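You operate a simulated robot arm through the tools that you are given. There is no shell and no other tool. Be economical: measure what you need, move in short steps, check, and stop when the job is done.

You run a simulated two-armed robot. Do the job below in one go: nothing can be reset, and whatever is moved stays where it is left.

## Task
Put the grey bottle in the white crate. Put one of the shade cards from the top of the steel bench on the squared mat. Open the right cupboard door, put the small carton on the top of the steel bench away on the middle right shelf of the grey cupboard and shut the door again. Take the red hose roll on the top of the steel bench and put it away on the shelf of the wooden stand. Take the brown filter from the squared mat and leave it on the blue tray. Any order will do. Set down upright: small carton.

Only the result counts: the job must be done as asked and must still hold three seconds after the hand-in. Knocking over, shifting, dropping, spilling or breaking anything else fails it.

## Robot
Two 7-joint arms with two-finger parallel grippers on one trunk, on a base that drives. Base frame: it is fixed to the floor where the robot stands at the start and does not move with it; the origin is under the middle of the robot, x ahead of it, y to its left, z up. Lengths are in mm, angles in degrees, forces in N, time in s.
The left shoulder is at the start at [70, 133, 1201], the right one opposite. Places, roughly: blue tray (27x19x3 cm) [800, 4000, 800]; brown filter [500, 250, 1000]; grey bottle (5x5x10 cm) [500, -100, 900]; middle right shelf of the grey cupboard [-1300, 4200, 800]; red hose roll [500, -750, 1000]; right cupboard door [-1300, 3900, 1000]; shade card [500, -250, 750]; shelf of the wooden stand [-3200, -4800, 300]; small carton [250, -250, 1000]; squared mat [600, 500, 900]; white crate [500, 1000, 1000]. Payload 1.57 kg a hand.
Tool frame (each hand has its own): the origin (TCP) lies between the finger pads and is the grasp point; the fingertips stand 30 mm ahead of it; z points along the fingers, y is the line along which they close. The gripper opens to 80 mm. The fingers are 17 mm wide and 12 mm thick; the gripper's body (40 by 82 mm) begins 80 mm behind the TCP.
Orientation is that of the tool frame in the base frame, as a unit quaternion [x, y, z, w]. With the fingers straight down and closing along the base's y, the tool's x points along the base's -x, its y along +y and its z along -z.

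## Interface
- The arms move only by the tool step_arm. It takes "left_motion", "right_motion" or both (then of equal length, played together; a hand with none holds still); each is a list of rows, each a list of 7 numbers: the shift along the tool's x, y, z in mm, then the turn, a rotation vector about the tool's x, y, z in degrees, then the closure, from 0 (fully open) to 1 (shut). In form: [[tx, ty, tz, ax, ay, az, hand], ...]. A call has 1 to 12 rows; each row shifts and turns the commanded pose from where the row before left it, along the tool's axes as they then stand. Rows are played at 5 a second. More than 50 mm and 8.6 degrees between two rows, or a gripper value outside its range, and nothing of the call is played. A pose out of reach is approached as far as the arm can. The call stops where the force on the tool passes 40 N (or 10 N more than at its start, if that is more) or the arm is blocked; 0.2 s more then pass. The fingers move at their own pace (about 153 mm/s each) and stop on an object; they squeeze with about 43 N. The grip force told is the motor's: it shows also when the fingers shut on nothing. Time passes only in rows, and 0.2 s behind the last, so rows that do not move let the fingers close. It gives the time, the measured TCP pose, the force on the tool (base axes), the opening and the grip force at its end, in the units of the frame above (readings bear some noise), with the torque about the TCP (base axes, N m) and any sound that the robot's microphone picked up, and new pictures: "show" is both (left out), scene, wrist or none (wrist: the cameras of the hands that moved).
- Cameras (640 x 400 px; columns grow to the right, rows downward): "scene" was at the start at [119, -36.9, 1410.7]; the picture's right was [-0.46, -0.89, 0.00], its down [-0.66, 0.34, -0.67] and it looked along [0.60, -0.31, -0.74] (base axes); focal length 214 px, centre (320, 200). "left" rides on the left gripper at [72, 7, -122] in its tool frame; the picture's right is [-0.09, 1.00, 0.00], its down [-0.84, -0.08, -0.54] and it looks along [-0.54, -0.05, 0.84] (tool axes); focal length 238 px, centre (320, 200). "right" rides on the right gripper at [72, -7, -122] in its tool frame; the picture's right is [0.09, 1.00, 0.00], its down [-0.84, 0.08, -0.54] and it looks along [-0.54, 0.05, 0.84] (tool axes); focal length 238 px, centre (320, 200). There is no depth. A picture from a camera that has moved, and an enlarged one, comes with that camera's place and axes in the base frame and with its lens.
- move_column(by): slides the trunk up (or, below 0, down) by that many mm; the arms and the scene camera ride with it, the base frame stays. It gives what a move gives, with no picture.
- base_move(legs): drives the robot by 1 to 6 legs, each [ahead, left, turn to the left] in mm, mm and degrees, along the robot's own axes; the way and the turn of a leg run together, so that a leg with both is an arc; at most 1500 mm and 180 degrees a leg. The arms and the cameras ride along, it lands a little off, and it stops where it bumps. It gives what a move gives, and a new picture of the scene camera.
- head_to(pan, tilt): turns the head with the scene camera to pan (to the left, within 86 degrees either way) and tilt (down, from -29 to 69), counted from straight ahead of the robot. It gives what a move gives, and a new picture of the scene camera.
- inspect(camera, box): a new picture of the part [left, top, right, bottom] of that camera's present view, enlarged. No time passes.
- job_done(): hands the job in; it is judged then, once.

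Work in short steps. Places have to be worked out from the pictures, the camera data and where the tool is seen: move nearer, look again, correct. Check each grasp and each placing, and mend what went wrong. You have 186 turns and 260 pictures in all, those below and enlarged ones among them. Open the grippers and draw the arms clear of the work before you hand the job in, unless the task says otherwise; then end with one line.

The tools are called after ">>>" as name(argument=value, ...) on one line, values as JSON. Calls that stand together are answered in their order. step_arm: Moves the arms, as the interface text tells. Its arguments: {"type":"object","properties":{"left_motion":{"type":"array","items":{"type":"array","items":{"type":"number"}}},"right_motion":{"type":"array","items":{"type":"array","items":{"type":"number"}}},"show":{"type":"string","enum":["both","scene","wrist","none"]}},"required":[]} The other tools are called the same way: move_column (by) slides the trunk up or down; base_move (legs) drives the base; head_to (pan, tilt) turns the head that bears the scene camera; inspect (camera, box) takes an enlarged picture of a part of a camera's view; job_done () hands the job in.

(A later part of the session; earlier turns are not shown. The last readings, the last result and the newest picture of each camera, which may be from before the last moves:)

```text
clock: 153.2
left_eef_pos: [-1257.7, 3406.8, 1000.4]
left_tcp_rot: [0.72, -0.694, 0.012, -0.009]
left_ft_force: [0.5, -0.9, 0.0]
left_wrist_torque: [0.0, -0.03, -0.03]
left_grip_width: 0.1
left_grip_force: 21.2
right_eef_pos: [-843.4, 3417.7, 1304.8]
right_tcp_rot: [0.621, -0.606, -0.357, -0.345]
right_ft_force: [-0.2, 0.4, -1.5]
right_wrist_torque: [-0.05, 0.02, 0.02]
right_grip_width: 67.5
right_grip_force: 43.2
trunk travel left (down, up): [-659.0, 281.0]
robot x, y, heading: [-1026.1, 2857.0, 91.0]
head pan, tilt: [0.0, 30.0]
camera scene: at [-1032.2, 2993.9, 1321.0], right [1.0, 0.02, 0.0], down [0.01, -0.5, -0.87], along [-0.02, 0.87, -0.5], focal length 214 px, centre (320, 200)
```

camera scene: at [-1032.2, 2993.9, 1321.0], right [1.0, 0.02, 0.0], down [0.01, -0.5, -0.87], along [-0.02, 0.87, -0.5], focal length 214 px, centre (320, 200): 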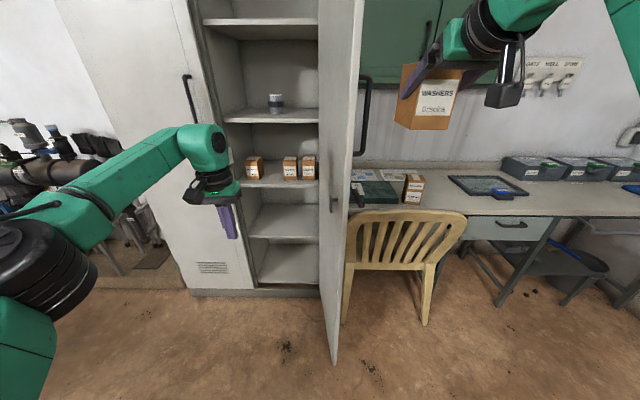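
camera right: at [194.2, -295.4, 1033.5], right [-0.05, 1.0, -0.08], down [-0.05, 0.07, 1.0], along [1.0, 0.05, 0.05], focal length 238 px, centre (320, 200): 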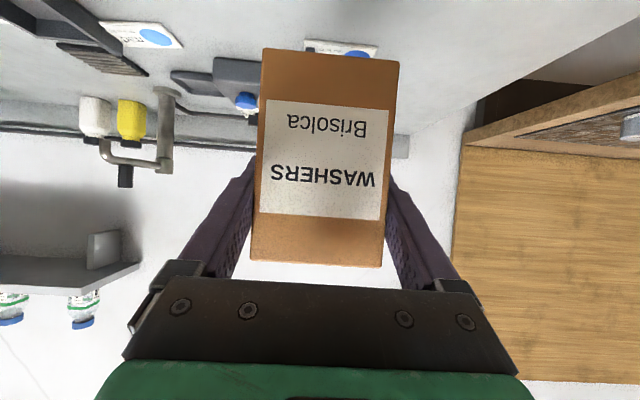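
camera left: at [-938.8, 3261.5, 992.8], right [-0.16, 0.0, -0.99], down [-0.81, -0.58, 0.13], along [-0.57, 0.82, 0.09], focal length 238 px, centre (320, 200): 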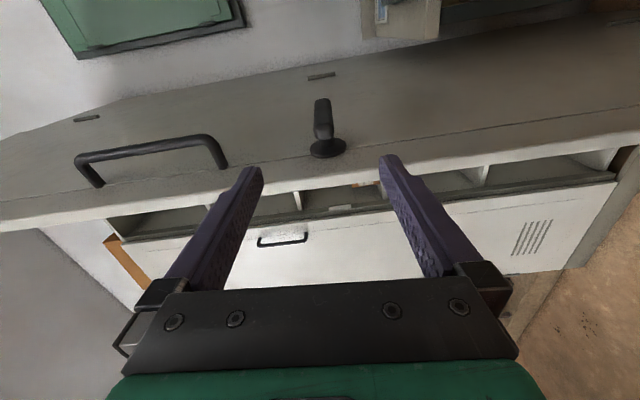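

Five levels; the middle one (z≈848) holds cartons. I pull the left hand back toward the robot and drive round the door edge to the left.

>>> step_arm(left_motion=[[45, 0, 0, 0, 0, 0, 1], [45, 0, 0, 0, 0, 0, 1], [45, 0, 0, 0, 0, 0, 1], [0, 0, 0, 0, 0, 0, 1]], show="none")

>>> base_move(legs=[[-75, 0, 0], [0, 235, 0], [300, 100, 0], [0, 200, -1]])

```text
clock: 154.2
left_eef_pos: [-1251.7, 3272.5, 999.3]
left_tcp_rot: [0.721, -0.693, 0.011, -0.011]
left_ft_force: [0.3, 0.1, 0.6]
left_wrist_torque: [-0.01, 0.02, 0.02]
left_grip_width: 0.1
left_grip_force: 21.4
right_eef_pos: [-842.4, 3417.4, 1304.3]
right_tcp_rot: [0.621, -0.607, -0.357, -0.345]
right_ft_force: [-0.2, 0.0, -1.8]
right_wrist_torque: [-0.05, -0.03, -0.02]
right_grip_width: 67.6
right_grip_force: 43.5
trunk travel left (down, up): [-659.0, 281.0]
robot x, y, heading: [-1028.0, 2855.2, 91.5]
head pan, tilt: [0.0, 30.0]
```

```text
clock: 159.5
left_eef_pos: [-1783.4, 3480.3, 999.8]
left_tcp_rot: [0.73, -0.683, 0.01, -0.012]
left_ft_force: [0.0, -2.5, -0.8]
left_wrist_torque: [0.18, -0.07, 0.0]
left_grip_width: 0.1
left_grip_force: 21.3
right_eef_pos: [-1378.6, 3636.6, 1304.7]
right_tcp_rot: [0.629, -0.598, -0.361, -0.342]
right_ft_force: [-0.4, 2.5, 0.8]
right_wrist_torque: [-0.27, 0.0, -0.03]
right_grip_width: 67.9
right_grip_force: 43.1
trunk travel left (down, up): [-659.0, 281.0]
robot x, y, heading: [-1546.8, 3065.2, 92.6]
head pan, tilt: [0.0, 30.0]
camera scene: at [-1555.9, 3207.4, 1321.2], right [1.0, 0.05, 0.0], down [0.03, -0.5, -0.87], along [-0.04, 0.87, -0.5], focal length 214 px, centre (320, 200)
```

scene: 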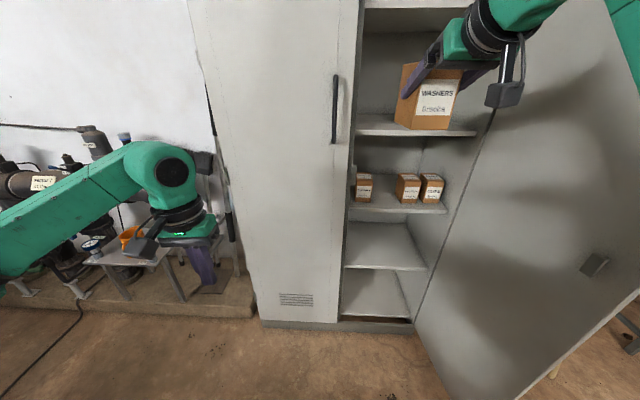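

Robot is left of the open door. I straighten the heading, lower the trunk 34 mm and bring the carton down to shelf height outside the cupboard.

>>> base_move(legs=[[0, 0, -2]])

>>> move_column(by=-34)

>>> step_arm(right_motion=[[33.8, -8, 25.3, 0, 0, 0, 1], [33.8, -8, 25.3, 0, 0, 0, 1], [33.8, -8, 25.3, 0, 0, 0, 1], [33.8, -8, 25.3, 0, 0, 0, 1], [33.8, -8, 25.3, 0, 0, 0, 1], [33.8, -8, 25.3, 0, 0, 0, 1], [33.8, -8, 25.3, 0, 0, 0, 1], [33.8, -8, 25.3, 0, 0, 0, 1], [0, 0, 0, 0, 0, 0, 1]], show="both")

```text
clock: 160.3
left_eef_pos: [-1765.9, 3488.0, 999.8]
left_tcp_rot: [0.721, -0.693, 0.01, -0.011]
left_ft_force: [-0.7, -0.4, 0.9]
left_wrist_torque: [0.05, -0.02, -0.03]
left_grip_width: 0.1
left_grip_force: 21.2
right_eef_pos: [-1358.6, 3634.0, 1304.6]
right_tcp_rot: [0.622, -0.606, -0.356, -0.345]
right_ft_force: [-0.1, 0.8, -2.1]
right_wrist_torque: [-0.1, -0.01, -0.04]
right_grip_width: 67.9
right_grip_force: 43.1
trunk travel left (down, up): [-659.0, 281.0]
robot x, y, heading: [-1540.1, 3069.3, 91.2]
head pan, tilt: [0.0, 30.0]
camera scene: at [-1547.7, 3209.2, 1321.0], right [1.0, 0.02, 0.0], down [0.01, -0.5, -0.87], along [-0.02, 0.86, -0.5], focal length 214 px, centre (320, 200)
```

scene: 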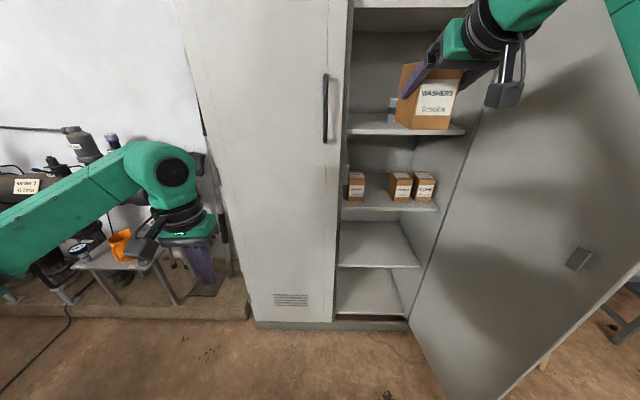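

```text
clock: 161.1
left_eef_pos: [-1766.0, 3486.7, 966.5]
left_tcp_rot: [0.721, -0.692, 0.01, -0.011]
left_ft_force: [-1.0, -0.5, 0.7]
left_wrist_torque: [0.03, 0.02, 0.01]
left_grip_width: 0.0
left_grip_force: 21.4
right_eef_pos: [-1357.2, 3631.0, 1270.7]
right_tcp_rot: [0.621, -0.606, -0.357, -0.345]
right_ft_force: [-0.1, -0.5, -1.2]
right_wrist_torque: [-0.05, 0.0, -0.03]
right_grip_width: 67.6
right_grip_force: 43.0
trunk travel left (down, up): [-625.0, 315.0]
robot x, y, heading: [-1539.4, 3067.2, 91.3]
head pan, tilt: [0.0, 30.0]
```

```text
clock: 163.1
left_eef_pos: [-1766.5, 3487.0, 966.7]
left_tcp_rot: [0.721, -0.693, 0.009, -0.012]
left_ft_force: [0.4, 0.1, -0.4]
left_wrist_torque: [0.01, -0.02, -0.01]
left_grip_width: 0.2
left_grip_force: 21.1
right_eef_pos: [-1296.4, 3670.6, 932.0]
right_tcp_rot: [0.621, -0.606, -0.357, -0.346]
right_ft_force: [-0.4, 0.5, -3.0]
right_wrist_torque: [-0.05, 0.03, 0.0]
right_grip_width: 67.7
right_grip_force: 43.3
trunk travel left (down, up): [-625.0, 315.0]
robot x, y, heading: [-1544.3, 3068.7, 91.1]
head pan, tilt: [0.0, 30.0]
camera scene: at [-1546.6, 3207.3, 1287.2], right [1.0, 0.02, 0.0], down [0.01, -0.5, -0.87], along [-0.02, 0.87, -0.5], focal length 214 px, centre (320, 200)
camera right: at [-1285.5, 3531.1, 934.3], right [-0.99, -0.07, -0.08], down [-0.07, -0.05, 1.0], along [-0.08, 1.0, 0.04], focal length 238 px, centre (320, 200)
```

scene: 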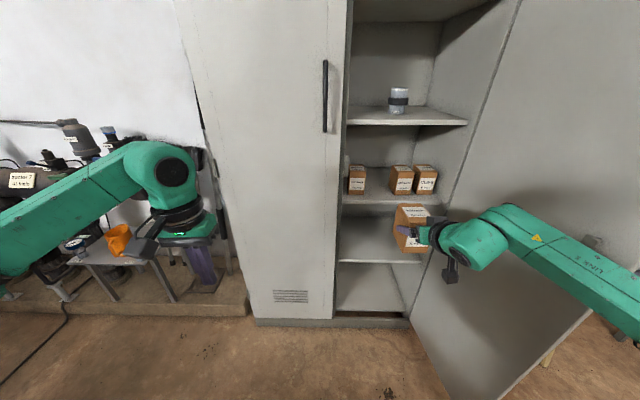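
right: 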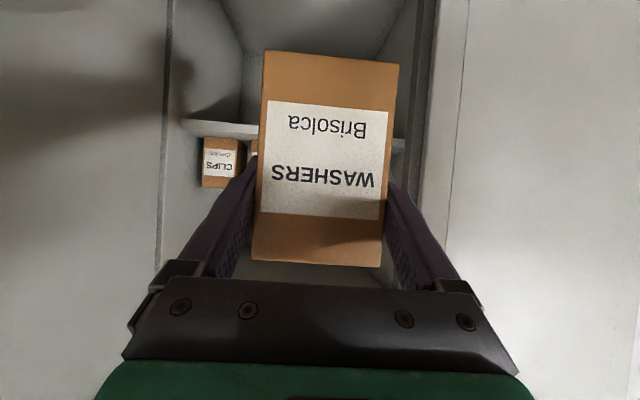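

>>> inspect(camera="scene", box=[330, 140, 450, 230])

```text
4.44 times, centred on (390, 185) of scene
camera zoom: at [-1546.6, 3207.3, 1287.2], right [1.0, 0.02, 0.0], down [0.01, -0.5, -0.87], along [-0.02, 0.87, -0.5], focal length 953 px, centre (9, 267)
```

zoom: 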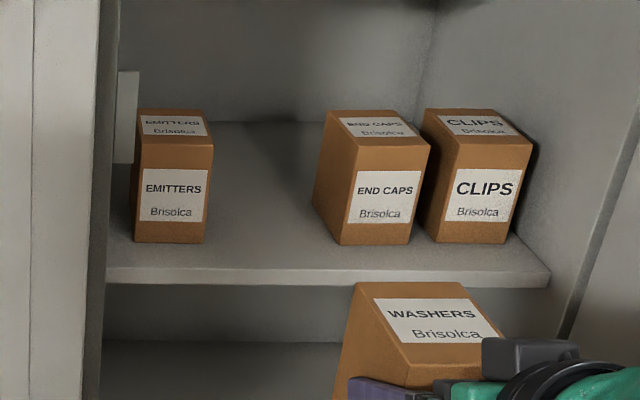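

Shelf: gap x −1376…−1244 (centre −1310), shelf z≈846, front edge y≈3974. I drive ahead 345 mm to bring the carton over the shelf.

>>> base_move(legs=[[250, 5, 0], [95, 3, 0]])

>>> step_arm(right_motion=[[0, 0, 0, 0, 0, 0, 1]], show="wrist")

```text
clock: 165.6
left_eef_pos: [-1783.6, 3830.2, 965.4]
left_tcp_rot: [0.722, -0.692, 0.01, -0.011]
left_ft_force: [0.3, -0.6, 0.2]
left_wrist_torque: [0.0, 0.0, 0.0]
left_grip_width: 0.0
left_grip_force: 21.0
right_eef_pos: [-1312.1, 4016.0, 933.8]
right_tcp_rot: [0.622, -0.606, -0.356, -0.345]
right_ft_force: [0.5, 0.3, -1.9]
right_wrist_torque: [-0.07, -0.02, 0.0]
right_grip_width: 67.5
right_grip_force: 43.0
trunk travel left (down, up): [-625.0, 315.0]
robot x, y, heading: [-1556.5, 3412.0, 91.4]
head pan, tilt: [0.0, 30.0]
camera scene: at [-1562.1, 3552.4, 1287.1], right [1.0, 0.02, 0.0], down [0.01, -0.5, -0.87], along [-0.02, 0.87, -0.5], focal length 214 px, centre (320, 200)
```

scene: 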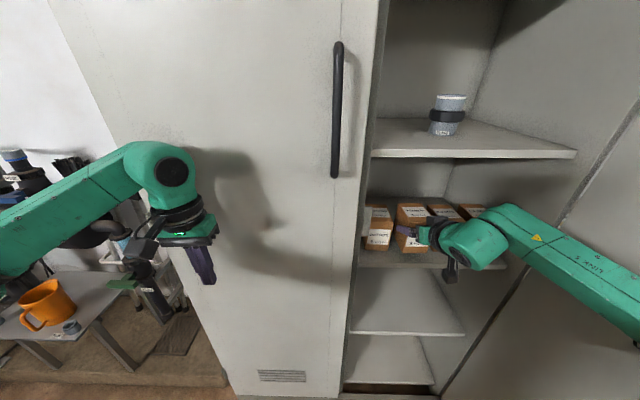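

```text
clock: 166.0
left_eef_pos: [-1780.9, 3829.1, 966.9]
left_tcp_rot: [0.722, -0.692, 0.01, -0.012]
left_ft_force: [0.3, 0.1, -0.1]
left_wrist_torque: [0.03, -0.01, 0.01]
left_grip_width: 0.0
left_grip_force: 21.2
right_eef_pos: [-1312.7, 4015.4, 933.6]
right_tcp_rot: [0.621, -0.606, -0.357, -0.346]
right_ft_force: [-0.3, -0.7, -3.1]
right_wrist_torque: [-0.06, 0.02, 0.01]
right_grip_width: 67.6
right_grip_force: 43.3
trunk travel left (down, up): [-625.0, 315.0]
robot x, y, heading: [-1559.2, 3409.6, 91.4]
head pan, tilt: [0.0, 30.0]
camera right: at [-1302.0, 3875.7, 934.7], right [-0.99, -0.07, -0.08], down [-0.07, -0.05, 1.0], along [-0.08, 1.0, 0.04], focal length 238 px, centre (320, 200)
```

right: 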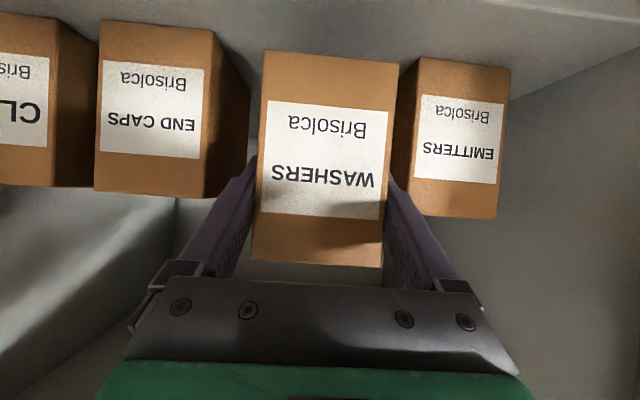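

Positioned within the gap. Lower with the trunk 27 mm, then check.

>>> move_column(by=-27)

>>> move_column(by=-5)

>>> inspect(camera="right", box=[80, 0, 560, 300])

```text
clock: 166.7
left_eef_pos: [-1782.0, 3829.5, 940.3]
left_tcp_rot: [0.722, -0.691, 0.009, -0.011]
left_ft_force: [-0.7, 0.4, 1.3]
left_wrist_torque: [0.02, 0.02, -0.01]
left_grip_width: 0.0
left_grip_force: 21.5
right_eef_pos: [-1313.2, 4015.1, 909.2]
right_tcp_rot: [0.621, -0.604, -0.359, -0.347]
right_ft_force: [-0.3, 2.0, 4.1]
right_wrist_torque: [0.41, -0.21, 0.03]
right_grip_width: 67.6
right_grip_force: 42.7
trunk travel left (down, up): [-598.0, 342.0]
robot x, y, heading: [-1557.5, 3411.6, 91.2]
head pan, tilt: [0.0, 30.0]
```

```text
clock: 167.3
left_eef_pos: [-1783.2, 3828.3, 935.3]
left_tcp_rot: [0.722, -0.692, 0.009, -0.012]
left_ft_force: [0.0, -0.6, -0.5]
left_wrist_torque: [0.0, 0.0, -0.02]
left_grip_width: 0.0
left_grip_force: 21.1
right_eef_pos: [-1312.4, 4014.4, 907.8]
right_tcp_rot: [0.62, -0.603, -0.36, -0.35]
right_ft_force: [3.2, 5.7, 19.0]
right_wrist_torque: [1.25, -0.63, 0.0]
right_grip_width: 67.6
right_grip_force: 42.3
trunk travel left (down, up): [-593.0, 347.0]
robot x, y, heading: [-1557.0, 3409.6, 91.3]
head pan, tilt: [0.0, 30.0]
```

```text
1.33 times, centred on (320, 150) of right
camera zoom: at [-1302.4, 3875.5, 906.5], right [-0.99, -0.07, -0.08], down [-0.07, -0.06, 1.0], along [-0.08, 1.0, 0.05], focal length 318 px, centre (320, 267)
```

zoom: 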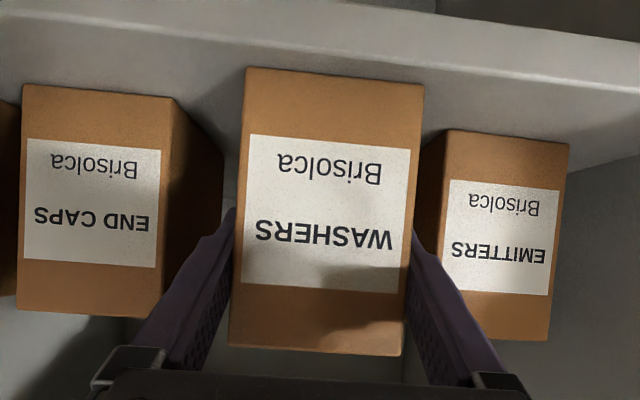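

Contact made (19 N). Ease up 3 mm, open and withdraw along the tool axis.

>>> move_column(by=3)

>>> step_arm(right_motion=[[0, 0, 0, 0, 0, 0, 0.05], [0, 0, 0, 0, 0, 0, 0.03], [0, 0, 0, 0, 0, 0, 0.03], [0, 0, -20, 0, 0, 0, 0.03], [0, 0, -40, 0, 0, 0, 0.03], [0, 0, -40, 0, 0, 0, 0.03], [20, 0, -40, 0, 0, 0, 0.03], [20, 0, -40, 0, 0, 0, 0.03]], show="both")

```text
clock: 167.8
left_eef_pos: [-1782.9, 3829.2, 938.0]
left_tcp_rot: [0.722, -0.692, 0.008, -0.012]
left_ft_force: [0.7, 0.6, 0.3]
left_wrist_torque: [-0.01, 0.01, 0.01]
left_grip_width: 0.2
left_grip_force: 20.5
right_eef_pos: [-1312.3, 4015.4, 906.8]
right_tcp_rot: [0.621, -0.605, -0.358, -0.347]
right_ft_force: [3.2, 7.6, 17.1]
right_wrist_torque: [1.01, -0.33, -0.03]
right_grip_width: 67.7
right_grip_force: 43.5
trunk travel left (down, up): [-596.0, 344.0]
robot x, y, heading: [-1561.6, 3411.9, 91.4]
head pan, tilt: [0.0, 30.0]
```

```text
clock: 169.6
left_eef_pos: [-1782.5, 3827.9, 938.5]
left_tcp_rot: [0.722, -0.692, 0.009, -0.013]
left_ft_force: [-0.2, 0.2, 0.4]
left_wrist_torque: [0.01, -0.02, -0.01]
left_grip_width: 0.0
left_grip_force: 21.1
right_eef_pos: [-1309.8, 3838.2, 962.2]
right_tcp_rot: [0.622, -0.604, -0.358, -0.345]
right_ft_force: [-0.4, 0.1, 0.2]
right_wrist_torque: [0.01, 0.03, 0.01]
right_grip_width: 77.6
right_grip_force: 0.0
trunk travel left (down, up): [-596.0, 344.0]
robot x, y, heading: [-1560.2, 3413.6, 91.6]
head pan, tilt: [0.0, 30.0]
camera scene: at [-1563.6, 3549.2, 1258.5], right [1.0, 0.02, 0.0], down [0.01, -0.5, -0.87], along [-0.02, 0.87, -0.5], focal length 214 px, centre (320, 200)
camera right: at [-1298.9, 3697.6, 962.6], right [-0.99, -0.08, -0.08], down [-0.07, -0.05, 1.0], along [-0.08, 1.0, 0.04], focal length 238 px, centre (320, 200)
```

scene: 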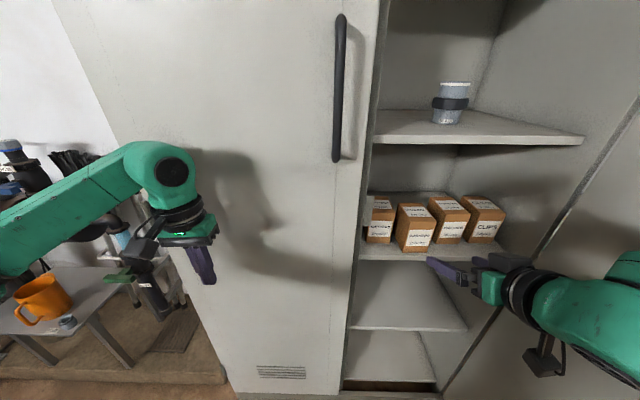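
right: 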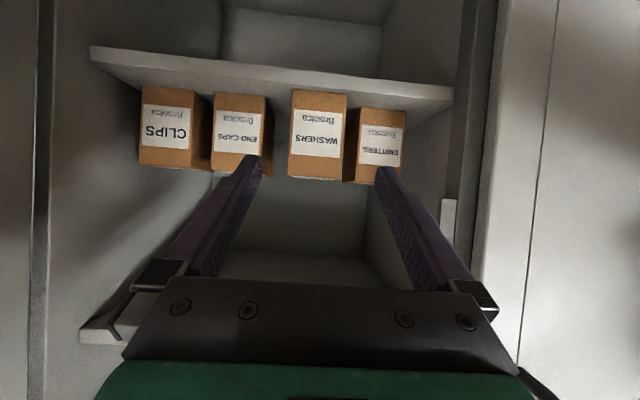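

The WASHERS carton stands upright among the others. To shut the door I back out, go round its free edge to its outer side, and will push it closed with the right fist below the latch.

>>> base_move(legs=[[-330, 0, 0], [-180, -330, 0], [-10, -145, -1.3]])

```text
clock: 174.7
left_eef_pos: [-1289.0, 3323.4, 938.2]
left_tcp_rot: [0.713, -0.701, 0.009, -0.01]
left_ft_force: [0.1, -0.6, 0.4]
left_wrist_torque: [-0.02, -0.01, 0.01]
left_grip_width: 0.0
left_grip_force: 21.7
right_eef_pos: [-814.5, 3320.9, 962.0]
right_tcp_rot: [0.614, -0.613, -0.352, -0.35]
right_ft_force: [0.9, -1.0, 0.0]
right_wrist_torque: [0.02, -0.02, 0.01]
right_grip_width: 77.9
right_grip_force: 0.1
trunk travel left (down, up): [-596.0, 344.0]
robot x, y, heading: [-1073.4, 2896.9, 89.7]
head pan, tilt: [0.0, 30.0]
camera scene: at [-1075.8, 3040.3, 1258.2], right [1.0, 0.0, 0.0], down [0.0, -0.5, -0.87], along [0.0, 0.87, -0.5], focal length 214 px, centre (320, 200)
```

scene: 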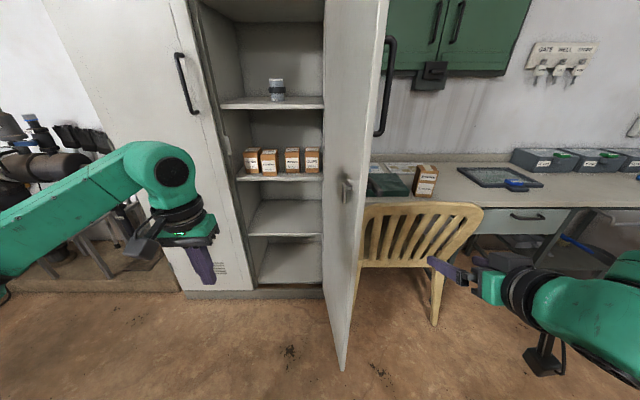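

Carton row is intact. I close the right fist and bring it alongside the door's outer face, below the latch.

>>> step_arm(right_motion=[[-12.4, 10, 31.6, 0, 0, 0, 1], [-12.4, 10, 31.6, 0, 0, 0, 1], [-12.4, 20, 31.6, 0, 0, 0, 1], [-12.4, 25, 31.6, 0, 0, 0, 1], [-12.4, 25, 31.6, 0, 0, 0, 1], [0, 0, 0, 0, 0, 0, 1]], show="both")

```text
clock: 176.1
left_eef_pos: [-1288.8, 3324.0, 938.6]
left_tcp_rot: [0.713, -0.701, 0.01, -0.012]
left_ft_force: [0.2, -0.3, 1.2]
left_wrist_torque: [0.0, -0.01, 0.01]
left_grip_width: 0.0
left_grip_force: 21.5
right_eef_pos: [-903.4, 3488.3, 935.0]
right_tcp_rot: [0.614, -0.613, -0.353, -0.35]
right_ft_force: [-0.4, -0.4, -0.8]
right_wrist_torque: [0.02, 0.01, 0.02]
right_grip_width: 0.2
right_grip_force: 21.2
trunk travel left (down, up): [-596.0, 344.0]
robot x, y, heading: [-1075.4, 2902.3, 90.1]
head pan, tilt: [0.0, 30.0]
camera scene: at [-1074.8, 3039.5, 1258.3], right [1.0, 0.0, 0.0], down [0.0, -0.5, -0.87], along [0.0, 0.87, -0.5], focal length 214 px, centre (320, 200)
camera right: at [-897.4, 3348.6, 935.6], right [-1.0, -0.05, -0.08], down [-0.07, -0.04, 1.0], along [-0.05, 1.0, 0.04], focal length 238 px, centre (320, 200)
```

scene: 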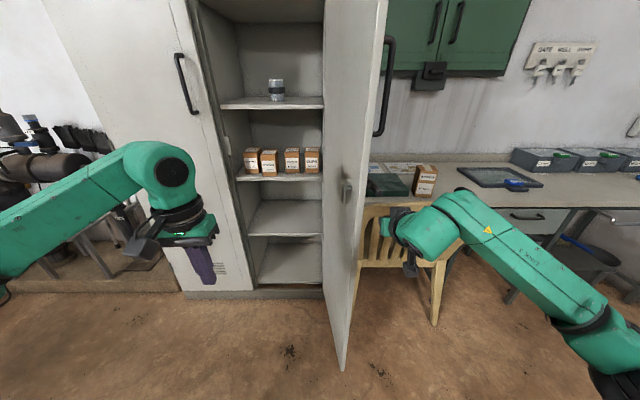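
right: 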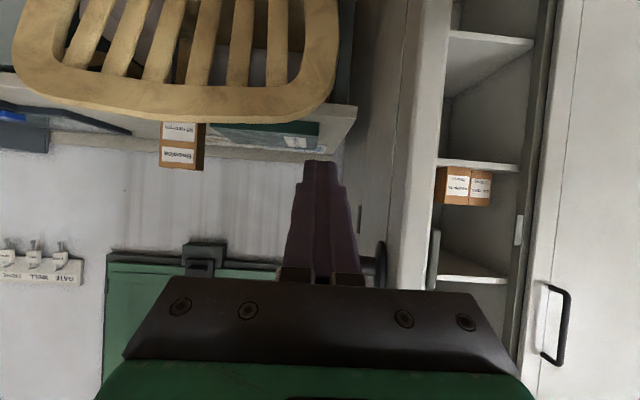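

Push the door: drive left along its closing arc to ~50°.

>>> base_move(legs=[[0, 89, 0], [18, 117, 0], [69, 140, 0]])

```text
clock: 179.0
left_eef_pos: [-1632.6, 3411.6, 937.9]
left_tcp_rot: [0.713, -0.701, 0.01, -0.011]
left_ft_force: [0.0, -0.1, -0.4]
left_wrist_torque: [-0.03, -0.04, -0.04]
left_grip_width: 0.2
left_grip_force: 21.3
right_eef_pos: [-1248.2, 3575.8, 934.9]
right_tcp_rot: [-0.613, 0.614, 0.353, 0.351]
right_ft_force: [0.1, 0.2, -0.4]
right_wrist_torque: [0.0, 0.0, -0.01]
right_grip_width: 0.1
right_grip_force: 21.6
trunk travel left (down, up): [-596.0, 344.0]
robot x, y, heading: [-1420.5, 2984.3, 89.8]
head pan, tilt: [0.0, 30.0]
camera scene: at [-1419.2, 3127.7, 1258.2], right [1.0, 0.0, 0.0], down [0.0, -0.5, -0.87], along [0.0, 0.87, -0.5], focal length 214 px, centre (320, 200)
```

scene: 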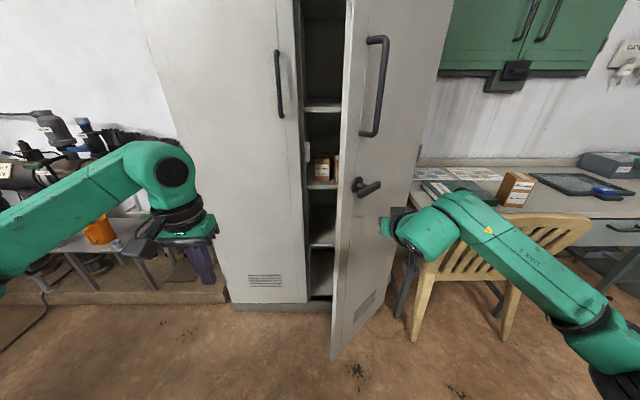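

Door at ~50°. Continue to ~10°.

>>> base_move(legs=[[113, 109, 0], [120, 58, 0]])

```text
clock: 181.3
left_eef_pos: [-1797.8, 3645.1, 939.3]
left_tcp_rot: [0.712, -0.702, 0.01, -0.012]
left_ft_force: [0.7, -0.3, 1.0]
left_wrist_torque: [0.03, -0.02, 0.01]
left_grip_width: 0.0
left_grip_force: 21.2
right_eef_pos: [-1412.8, 3808.7, 933.7]
right_tcp_rot: [-0.614, 0.614, 0.352, 0.35]
right_ft_force: [0.2, 0.3, 0.0]
right_wrist_torque: [0.01, -0.04, -0.01]
right_grip_width: 0.1
right_grip_force: 21.4
trunk travel left (down, up): [-596.0, 344.0]
robot x, y, heading: [-1586.4, 3223.3, 89.9]
head pan, tilt: [0.0, 30.0]
camera scene: at [-1585.6, 3360.8, 1258.2], right [1.0, -0.01, 0.0], down [0.0, -0.5, -0.87], along [0.0, 0.87, -0.5], focal length 214 px, centre (320, 200)
```

scene: 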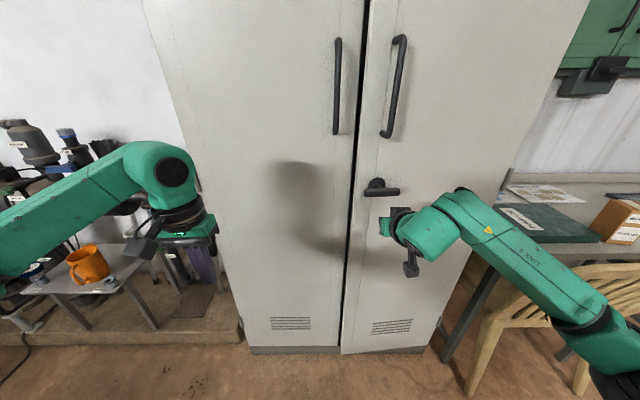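

Nearly shut. Base ahead 60 mm, then push with the arm until it stops.

>>> base_move(legs=[[60, 8, 0]])

>>> step_arm(right_motion=[[-7.5, 0, 13, 0, 0, 0, 1], [-7.5, 0, 13, 0, 0, 0, 1], [-5, 0, 8.7, 0, 0, 0, 1], [-5, 0, 8.7, 0, 0, 0, 1], [-5, 0, 8.7, 0, 0, 0, 1], [-5, 0, 8.7, 0, 0, 0, 1]], show="scene")

```text
clock: 182.3
left_eef_pos: [-1806.6, 3705.1, 938.3]
left_tcp_rot: [0.712, -0.702, 0.01, -0.011]
left_ft_force: [-0.3, -0.4, -0.2]
left_wrist_torque: [0.01, 0.04, 0.0]
left_grip_width: 0.2
left_grip_force: 21.3
right_eef_pos: [-1421.5, 3870.9, 933.9]
right_tcp_rot: [-0.613, 0.614, 0.352, 0.351]
right_ft_force: [0.1, 0.1, -0.6]
right_wrist_torque: [0.02, -0.02, -0.02]
right_grip_width: 0.1
right_grip_force: 21.7
trunk travel left (down, up): [-596.0, 344.0]
robot x, y, heading: [-1591.6, 3280.2, 89.7]
head pan, tilt: [0.0, 30.0]
camera scene: at [-1593.7, 3421.5, 1258.2], right [1.0, 0.0, 0.0], down [0.0, -0.5, -0.87], along [0.0, 0.87, -0.5], focal length 214 px, centre (320, 200)
```

scene: 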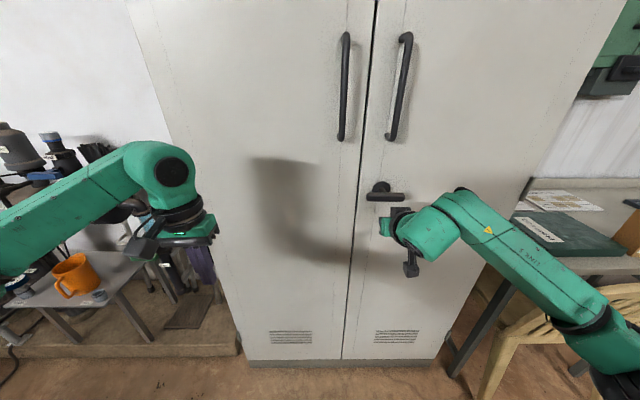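

```text
clock: 183.1
left_eef_pos: [-1803.8, 3698.8, 942.2]
left_tcp_rot: [0.711, -0.703, 0.007, -0.015]
left_ft_force: [-0.5, 0.6, 0.0]
left_wrist_torque: [0.03, -0.01, 0.01]
left_grip_width: 0.0
left_grip_force: 20.7
right_eef_pos: [-1421.0, 3897.4, 935.7]
right_tcp_rot: [-0.615, 0.615, 0.35, 0.348]
right_ft_force: [2.9, -26.4, 7.5]
right_wrist_torque: [0.01, -0.24, -0.14]
right_grip_width: 0.1
right_grip_force: 21.7
trunk travel left (down, up): [-596.0, 344.0]
robot x, y, heading: [-1590.1, 3283.0, 89.6]
head pan, tilt: [0.0, 30.0]
stopped in row 4 (right hand): the force on the tool passed its limit (the readings are from after the stop); the commanded pose is now the measured one
camera scene: at [-1592.9, 3410.5, 1259.6], right [1.0, -0.01, 0.0], down [0.0, -0.49, -0.87], along [0.01, 0.87, -0.49], focal length 214 px, centre (320, 200)
```

scene: 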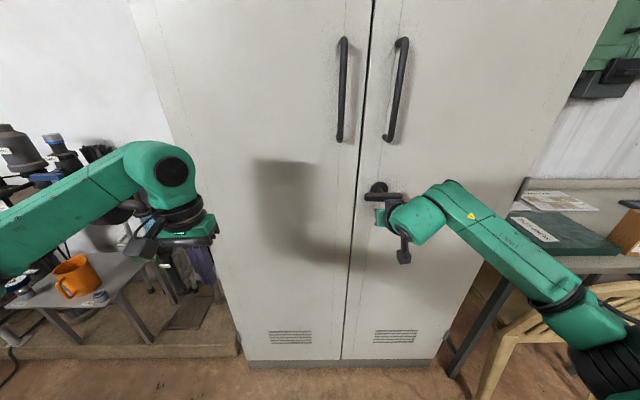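

>>> inspect(camera="scene", box=[310, 0, 470, 100])

>>> inspect(camera="scene", box=[290, 290, 450, 390])

```text
4.00 times, centred on (390, 50) of scene
camera zoom: at [-1592.9, 3410.5, 1259.6], right [1.0, -0.01, 0.0], down [0.0, -0.49, -0.87], along [0.01, 0.87, -0.49], focal length 858 px, centre (40, 800)
```

zoom: 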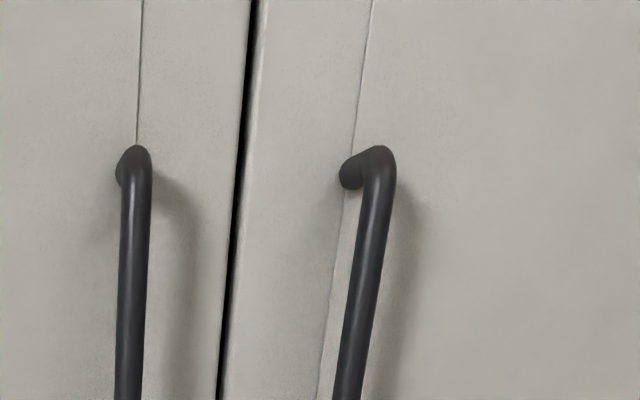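

```text
4.00 times, centred on (370, 340) of scene
camera zoom: at [-1592.9, 3410.5, 1259.6], right [1.0, -0.01, 0.0], down [0.0, -0.49, -0.87], along [0.01, 0.87, -0.49], focal length 858 px, centre (120, -360)
```

zoom: 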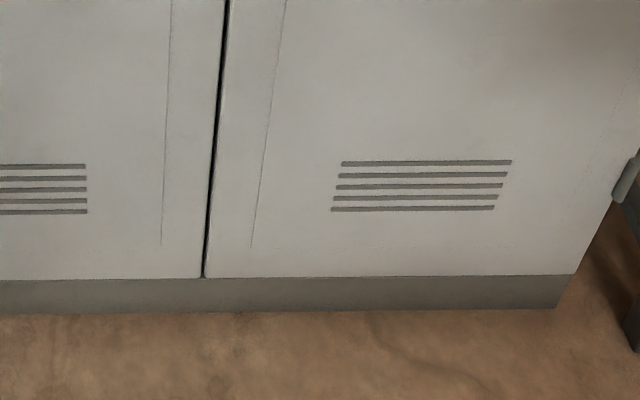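

The door is flush and shut. Retract the right hand and tilt it back to pointing down, raise the trunk.

>>> base_move(legs=[[-230, 0, 0]])

>>> step_arm(right_motion=[[0, 0, 0, 0, 8.5, 0, 1], [0, 0, 0, 0, 8.5, 0, 0.5], [0, 0, 0, 0, 8.5, 0, 0], [0, 0, 0, 0, 8.5, 0, 0], [0, 0, 0, 0, 8.5, 0, 0], [0, 0, 0, 0, 8.5, 0, 0], [20, 0, 0, 0, 8.5, 0, 0], [40, 0, 0, 0, 0, 0, 0], [40, 0, 0, 0, 0, 0, 0], [40, 0, 0, 0, 0, 0, 0]], show="scene")

>>> move_column(by=180)

```text
clock: 184.5
left_eef_pos: [-1785.9, 3589.7, 940.0]
left_tcp_rot: [-0.701, 0.713, -0.009, 0.012]
left_ft_force: [-0.4, 0.4, -0.2]
left_wrist_torque: [0.04, 0.03, -0.02]
left_grip_width: 0.1
left_grip_force: 21.2
right_eef_pos: [-1395.2, 3775.5, 932.8]
right_tcp_rot: [-0.605, 0.626, 0.343, 0.352]
right_ft_force: [0.7, -0.5, 0.8]
right_wrist_torque: [0.0, 0.01, 0.06]
right_grip_width: 0.0
right_grip_force: 20.9
trunk travel left (down, up): [-596.0, 344.0]
robot x, y, heading: [-1586.9, 3158.4, 87.8]
head pan, tilt: [0.0, 30.0]
stopped in leg 1: the robot was blocked; the commanded pose is now the measured one
camera scene: at [-1582.5, 3296.8, 1258.6], right [1.0, -0.04, 0.0], down [-0.02, -0.5, -0.87], along [0.03, 0.87, -0.5], focal length 214 px, centre (320, 200)
```

scene: 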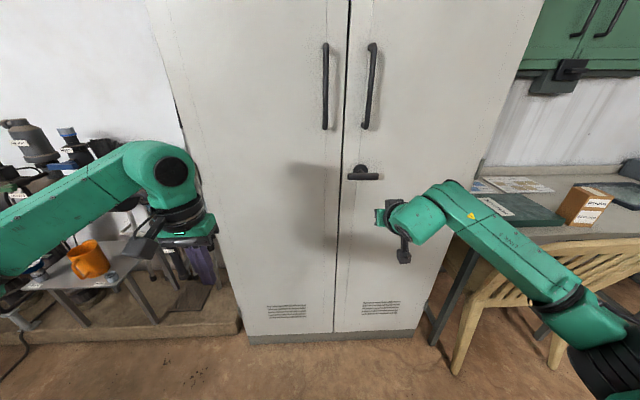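

```text
clock: 186.7
left_eef_pos: [-1785.4, 3590.7, 937.8]
left_tcp_rot: [-0.701, 0.714, -0.009, 0.012]
left_ft_force: [0.7, 0.3, -0.1]
left_wrist_torque: [-0.01, 0.03, 0.02]
left_grip_width: 0.0
left_grip_force: 21.5
right_eef_pos: [-1394.2, 3612.7, 925.7]
right_tcp_rot: [-0.695, 0.719, -0.002, -0.005]
right_ft_force: [0.2, 0.0, 1.1]
right_wrist_torque: [0.04, 0.03, 0.01]
right_grip_width: 80.2
right_grip_force: 0.1
right hand out of reach, approached as far as the arm can: row 6, 7
trunk travel left (down, up): [-596.0, 344.0]
robot x, y, heading: [-1589.6, 3160.8, 87.7]
head pan, tilt: [0.0, 30.0]
camera scene: at [-1582.9, 3298.5, 1258.3], right [1.0, -0.04, 0.0], down [-0.02, -0.5, -0.87], along [0.03, 0.87, -0.5], focal length 214 px, centre (320, 200)
```

scene: 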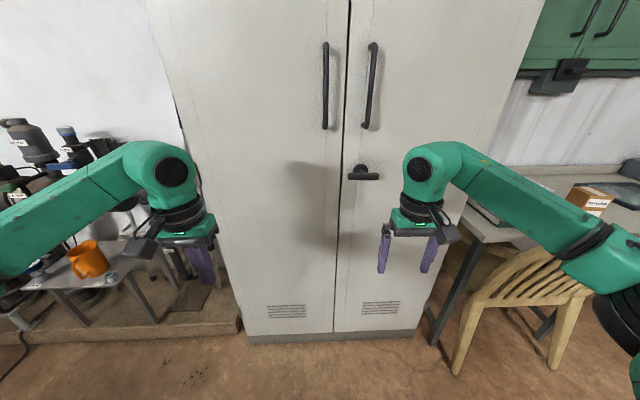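

```text
clock: 188.7
left_eef_pos: [-1786.4, 3591.2, 1118.6]
left_tcp_rot: [-0.701, 0.713, -0.01, 0.011]
left_ft_force: [0.9, 0.8, -0.5]
left_wrist_torque: [0.01, 0.03, -0.02]
left_grip_width: 0.0
left_grip_force: 21.1
right_eef_pos: [-1394.0, 3614.6, 1105.3]
right_tcp_rot: [-0.696, 0.718, -0.003, -0.005]
right_ft_force: [-0.9, -0.5, -0.4]
right_wrist_torque: [0.05, 0.03, 0.0]
right_grip_width: 80.1
right_grip_force: 0.0
trunk travel left (down, up): [-776.0, 164.0]
robot x, y, heading: [-1589.3, 3160.9, 88.1]
head pan, tilt: [0.0, 30.0]
```

The base was blocked while backing at left/behind. I look left before moving on.

>>> head_to(pan=86, tilt=35)

```text
clock: 190.3
left_eef_pos: [-1786.5, 3591.3, 1118.6]
left_tcp_rot: [-0.701, 0.713, -0.01, 0.011]
left_ft_force: [1.1, -0.9, 1.2]
left_wrist_torque: [-0.01, 0.01, 0.04]
left_grip_width: 0.2
left_grip_force: 21.7
right_eef_pos: [-1394.1, 3615.1, 1105.0]
right_tcp_rot: [-0.696, 0.718, -0.003, -0.005]
right_ft_force: [-0.6, -0.4, 0.2]
right_wrist_torque: [0.0, -0.03, -0.02]
right_grip_width: 80.1
right_grip_force: 0.1
trunk travel left (down, up): [-776.0, 164.0]
robot x, y, heading: [-1586.6, 3156.0, 87.4]
head pan, tilt: [85.9, 35.0]
camera scene: at [-1674.7, 3219.1, 1430.4], right [0.11, 0.99, 0.0], down [0.57, -0.06, -0.82], along [-0.81, 0.09, -0.57], focal length 214 px, centre (320, 200)
```

scene: 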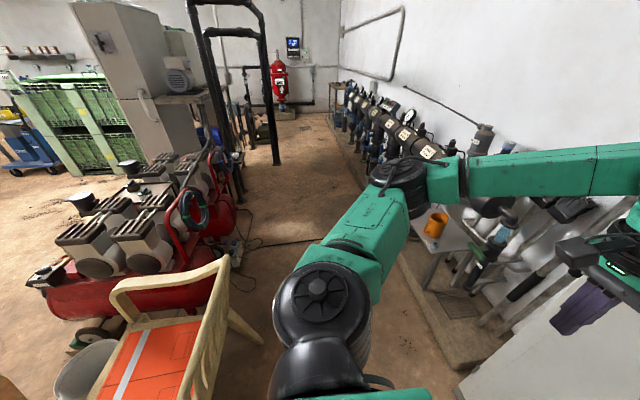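

A chair stack stands behind-left; I bumped near it, so I drive right first, away from it, then look back at it.

>>> base_move(legs=[[30, -500, 0], [0, -450, 2.5]])

```text
clock: 195.6
left_eef_pos: [-850.3, 3582.4, 1116.7]
left_tcp_rot: [0.715, -0.699, 0.01, -0.012]
left_ft_force: [-0.2, -0.6, 0.3]
left_wrist_torque: [-0.02, -0.02, -0.01]
left_grip_width: 0.1
left_grip_force: 21.5
right_eef_pos: [-460.6, 3623.7, 1106.5]
right_tcp_rot: [0.711, -0.704, 0.004, 0.006]
right_ft_force: [0.4, 0.2, -0.2]
right_wrist_torque: [-0.01, -0.03, -0.02]
right_grip_width: 79.7
right_grip_force: 0.0
trunk travel left (down, up): [-776.0, 164.0]
robot x, y, heading: [-630.9, 3160.1, 90.3]
head pan, tilt: [85.9, 35.0]
camera scene: at [-723.6, 3216.2, 1430.3], right [0.07, 1.0, 0.0], down [0.57, -0.04, -0.82], along [-0.82, 0.06, -0.57], focal length 214 px, centre (320, 200)
```

scene: 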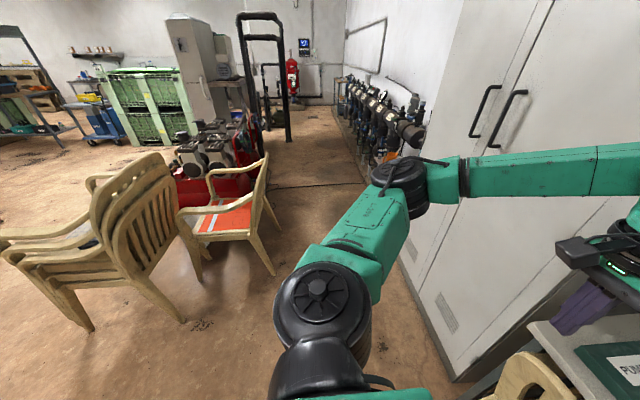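

A chair leg near (−1813,2940) was what the base corner touched; nothing looks toppled. Now I drive back to the steel bench, turning to face it.

>>> head_to(pan=40, tilt=20)

>>> base_move(legs=[[-1500, 0, 0], [-1500, 0, 0], [-800, 0, 0], [0, 0, -90]])

>>> head_to(pan=-5, tilt=35)

```text
clock: 196.7
left_eef_pos: [-849.5, 3583.7, 1119.0]
left_tcp_rot: [0.715, -0.699, 0.009, -0.012]
left_ft_force: [0.5, 0.6, -0.1]
left_wrist_torque: [0.0, 0.03, 0.01]
left_grip_width: 0.0
left_grip_force: 21.3
right_eef_pos: [-458.9, 3622.6, 1105.7]
right_tcp_rot: [0.711, -0.704, 0.003, 0.005]
right_ft_force: [0.1, 0.4, 0.0]
right_wrist_torque: [0.01, 0.02, 0.05]
right_grip_width: 80.0
right_grip_force: 0.0
trunk travel left (down, up): [-776.0, 164.0]
robot x, y, heading: [-632.8, 3156.6, 90.0]
head pan, tilt: [40.0, 20.0]
camera scene: at [-694.8, 3281.4, 1454.2], right [0.76, 0.65, 0.0], down [0.22, -0.26, -0.94], along [-0.61, 0.72, -0.34], focal length 214 px, centre (320, 200)
```

scene: 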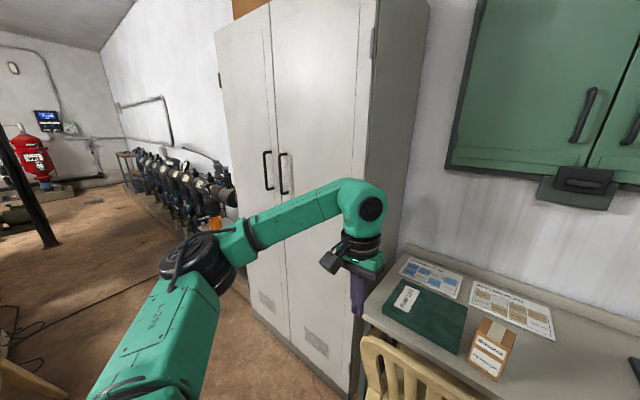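

```text
clock: 218.8
left_eef_pos: [-163.7, -412.9, 1118.0]
left_tcp_rot: [-0.022, 1.0, -0.015, 0.002]
left_ft_force: [0.3, -0.1, -0.5]
left_wrist_torque: [0.0, -0.01, -0.02]
left_grip_width: 0.0
left_grip_force: 21.1
right_eef_pos: [-116.8, -801.4, 1106.2]
right_tcp_rot: [-0.016, 1.0, 0.001, -0.006]
right_ft_force: [0.2, 1.2, 0.2]
right_wrist_torque: [0.04, 0.02, -0.02]
right_grip_width: 79.9
right_grip_force: 0.0
trunk travel left (down, up): [-776.0, 164.0]
robot x, y, heading: [-584.1, -638.7, 1.3]
head pan, tilt: [40.0, 20.0]
camera scene: at [-462.6, -575.2, 1454.2], right [0.66, -0.75, 0.0], down [-0.26, -0.23, -0.94], along [0.71, 0.62, -0.34], focal length 214 px, centre (320, 200)
```

scene: 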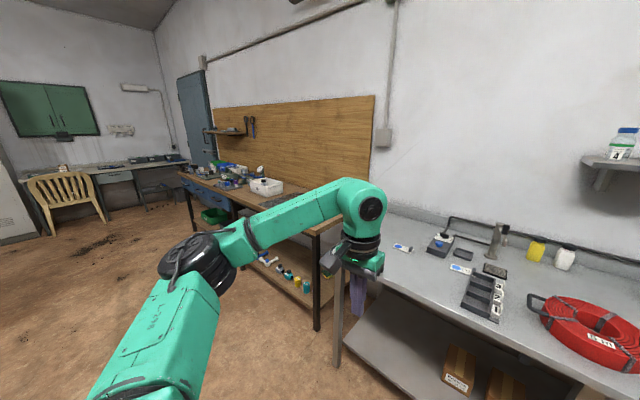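

```text
clock: 220.0
left_eef_pos: [-163.1, -412.0, 1118.2]
left_tcp_rot: [-0.023, 1.0, -0.015, 0.001]
left_ft_force: [0.2, -0.6, 0.3]
left_wrist_torque: [0.04, 0.01, -0.03]
left_grip_width: 0.1
left_grip_force: 21.1
right_eef_pos: [-115.4, -802.2, 1105.8]
right_tcp_rot: [-0.015, 1.0, 0.002, -0.006]
right_ft_force: [0.4, -0.3, -0.4]
right_wrist_torque: [-0.01, 0.04, 0.0]
right_grip_width: 79.9
right_grip_force: 0.0
trunk travel left (down, up): [-776.0, 164.0]
robot x, y, heading: [-581.9, -639.0, 1.4]
head pan, tilt: [-5.0, 35.0]
camera scene: at [-444.6, -642.4, 1430.4], right [-0.06, -1.0, 0.0], down [-0.57, 0.04, -0.82], along [0.82, -0.05, -0.57], focal length 214 px, centre (320, 200)
```

scene: 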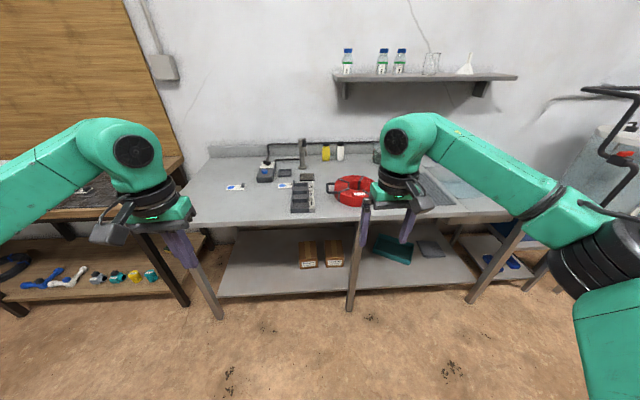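

Hose roll is near (406,−847). Drive ahead 420 mm and look with the wrist camera.

>>> base_move(legs=[[420, -10, -1.4]])

>>> step_arm(right_motion=[[0, 0, 0, 0, 0, 0, 0]], show="wrist")

```text
clock: 222.6
left_eef_pos: [262.3, -425.6, 1118.8]
left_tcp_rot: [-0.011, 1.0, -0.015, 0.002]
left_ft_force: [-0.8, 0.4, 0.0]
left_wrist_torque: [-0.02, -0.01, 0.01]
left_grip_width: 0.2
left_grip_force: 21.5
right_eef_pos: [301.1, -816.7, 1105.7]
right_tcp_rot: [-0.004, 1.0, 0.002, -0.005]
right_ft_force: [0.6, 0.0, 0.2]
right_wrist_torque: [0.01, 0.01, -0.01]
right_grip_width: 79.8
right_grip_force: 0.1
trunk travel left (down, up): [-776.0, 164.0]
robot x, y, heading: [-160.6, -644.7, 0.0]
head pan, tilt: [-5.0, 35.0]
camera scene: at [-24.5, -650.4, 1430.5], right [-0.09, -1.0, 0.0], down [-0.57, 0.05, -0.82], along [0.82, -0.07, -0.57], focal length 214 px, centre (320, 200)
```

scene: 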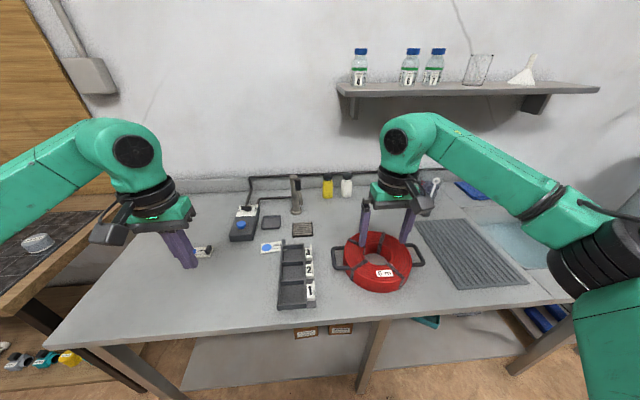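

```text
clock: 223.0
left_eef_pos: [262.8, -426.8, 1117.6]
left_tcp_rot: [-0.011, 1.0, -0.015, 0.001]
left_ft_force: [0.0, -0.4, 0.0]
left_wrist_torque: [-0.01, -0.01, -0.01]
left_grip_width: 0.2
left_grip_force: 21.3
right_eef_pos: [302.9, -817.5, 1106.6]
right_tcp_rot: [-0.005, 1.0, 0.001, -0.006]
right_ft_force: [-0.1, 0.6, -0.1]
right_wrist_torque: [0.02, -0.02, 0.02]
right_grip_width: 79.9
right_grip_force: 0.1
trunk travel left (down, up): [-776.0, 164.0]
robot x, y, heading: [-160.5, -644.8, 0.0]
head pan, tilt: [-5.0, 35.0]
camera right: at [231.8, -822.9, 1229.6], right [-0.1, 0.99, 0.0], down [0.84, 0.08, 0.53], along [0.53, 0.06, -0.85], focal length 238 px, centre (320, 200)
```

right: 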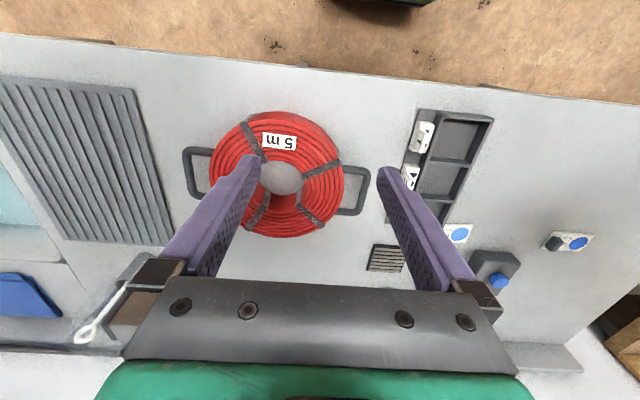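

The roll has a loop handle on each side — meant for two hands. Zoom in on it.

>>> inspect(camera="right", box=[160, 90, 400, 260])

>>> inspect(camera="scene", box=[310, 210, 450, 310])

```text
2.35 times, centred on (280, 175) of right
camera zoom: at [231.8, -822.9, 1229.6], right [-0.1, 0.99, 0.0], down [0.84, 0.08, 0.53], along [0.53, 0.06, -0.85], focal length 561 px, centre (414, 259)
```

zoom: 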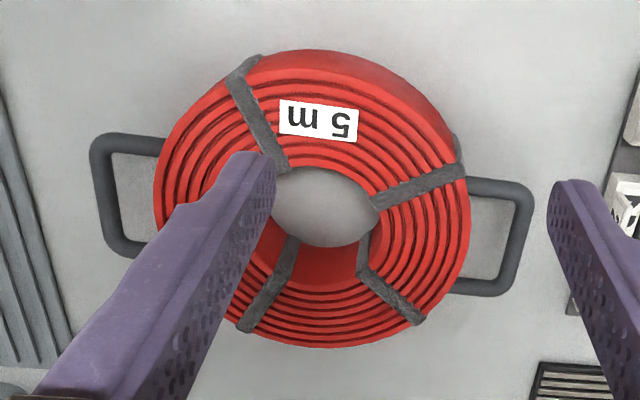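

```text
4.00 times, centred on (380, 260) of scene
camera zoom: at [-23.6, -650.5, 1430.4], right [-0.09, -1.0, 0.0], down [-0.57, 0.05, -0.82], along [0.82, -0.07, -0.57], focal length 858 px, centre (80, -40)
```

zoom: 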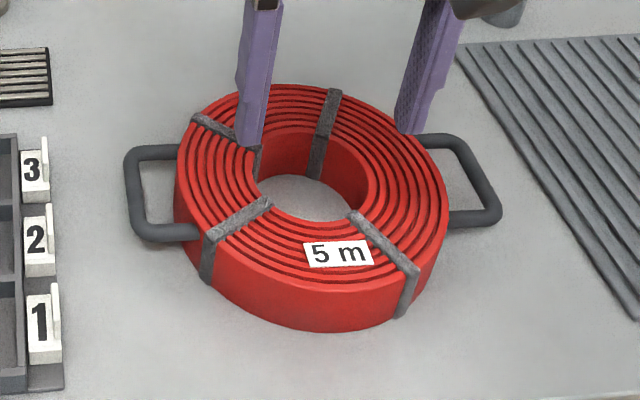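

Handle bars run along x at (421,−731) and (419,−1006), z≈889. I centre the robot at y≈−868, x≈−80 to grip both.

>>> base_move(legs=[[80, -223, 0]])

```text
clock: 224.7
left_eef_pos: [343.3, -648.5, 1119.5]
left_tcp_rot: [-0.011, 1.0, -0.016, 0.002]
left_ft_force: [-0.2, -0.5, -0.1]
left_wrist_torque: [-0.01, -0.04, -0.02]
left_grip_width: 0.1
left_grip_force: 20.8
right_eef_pos: [383.4, -1039.2, 1105.2]
right_tcp_rot: [-0.005, 1.0, 0.001, -0.006]
right_ft_force: [-0.5, -0.1, -0.8]
right_wrist_torque: [0.01, -0.03, 0.03]
right_grip_width: 79.9
right_grip_force: 0.0
trunk travel left (down, up): [-776.0, 164.0]
robot x, y, heading: [-76.5, -863.6, 0.3]
head pan, tilt: [-5.0, 35.0]
camera scene: at [56.6, -872.5, 1430.5], right [-0.09, -1.0, 0.0], down [-0.57, 0.05, -0.82], along [0.82, -0.07, -0.57], focal length 214 px, centre (320, 200)
```

scene: 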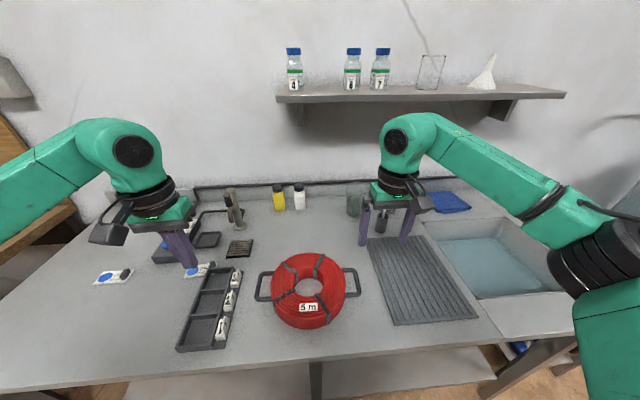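

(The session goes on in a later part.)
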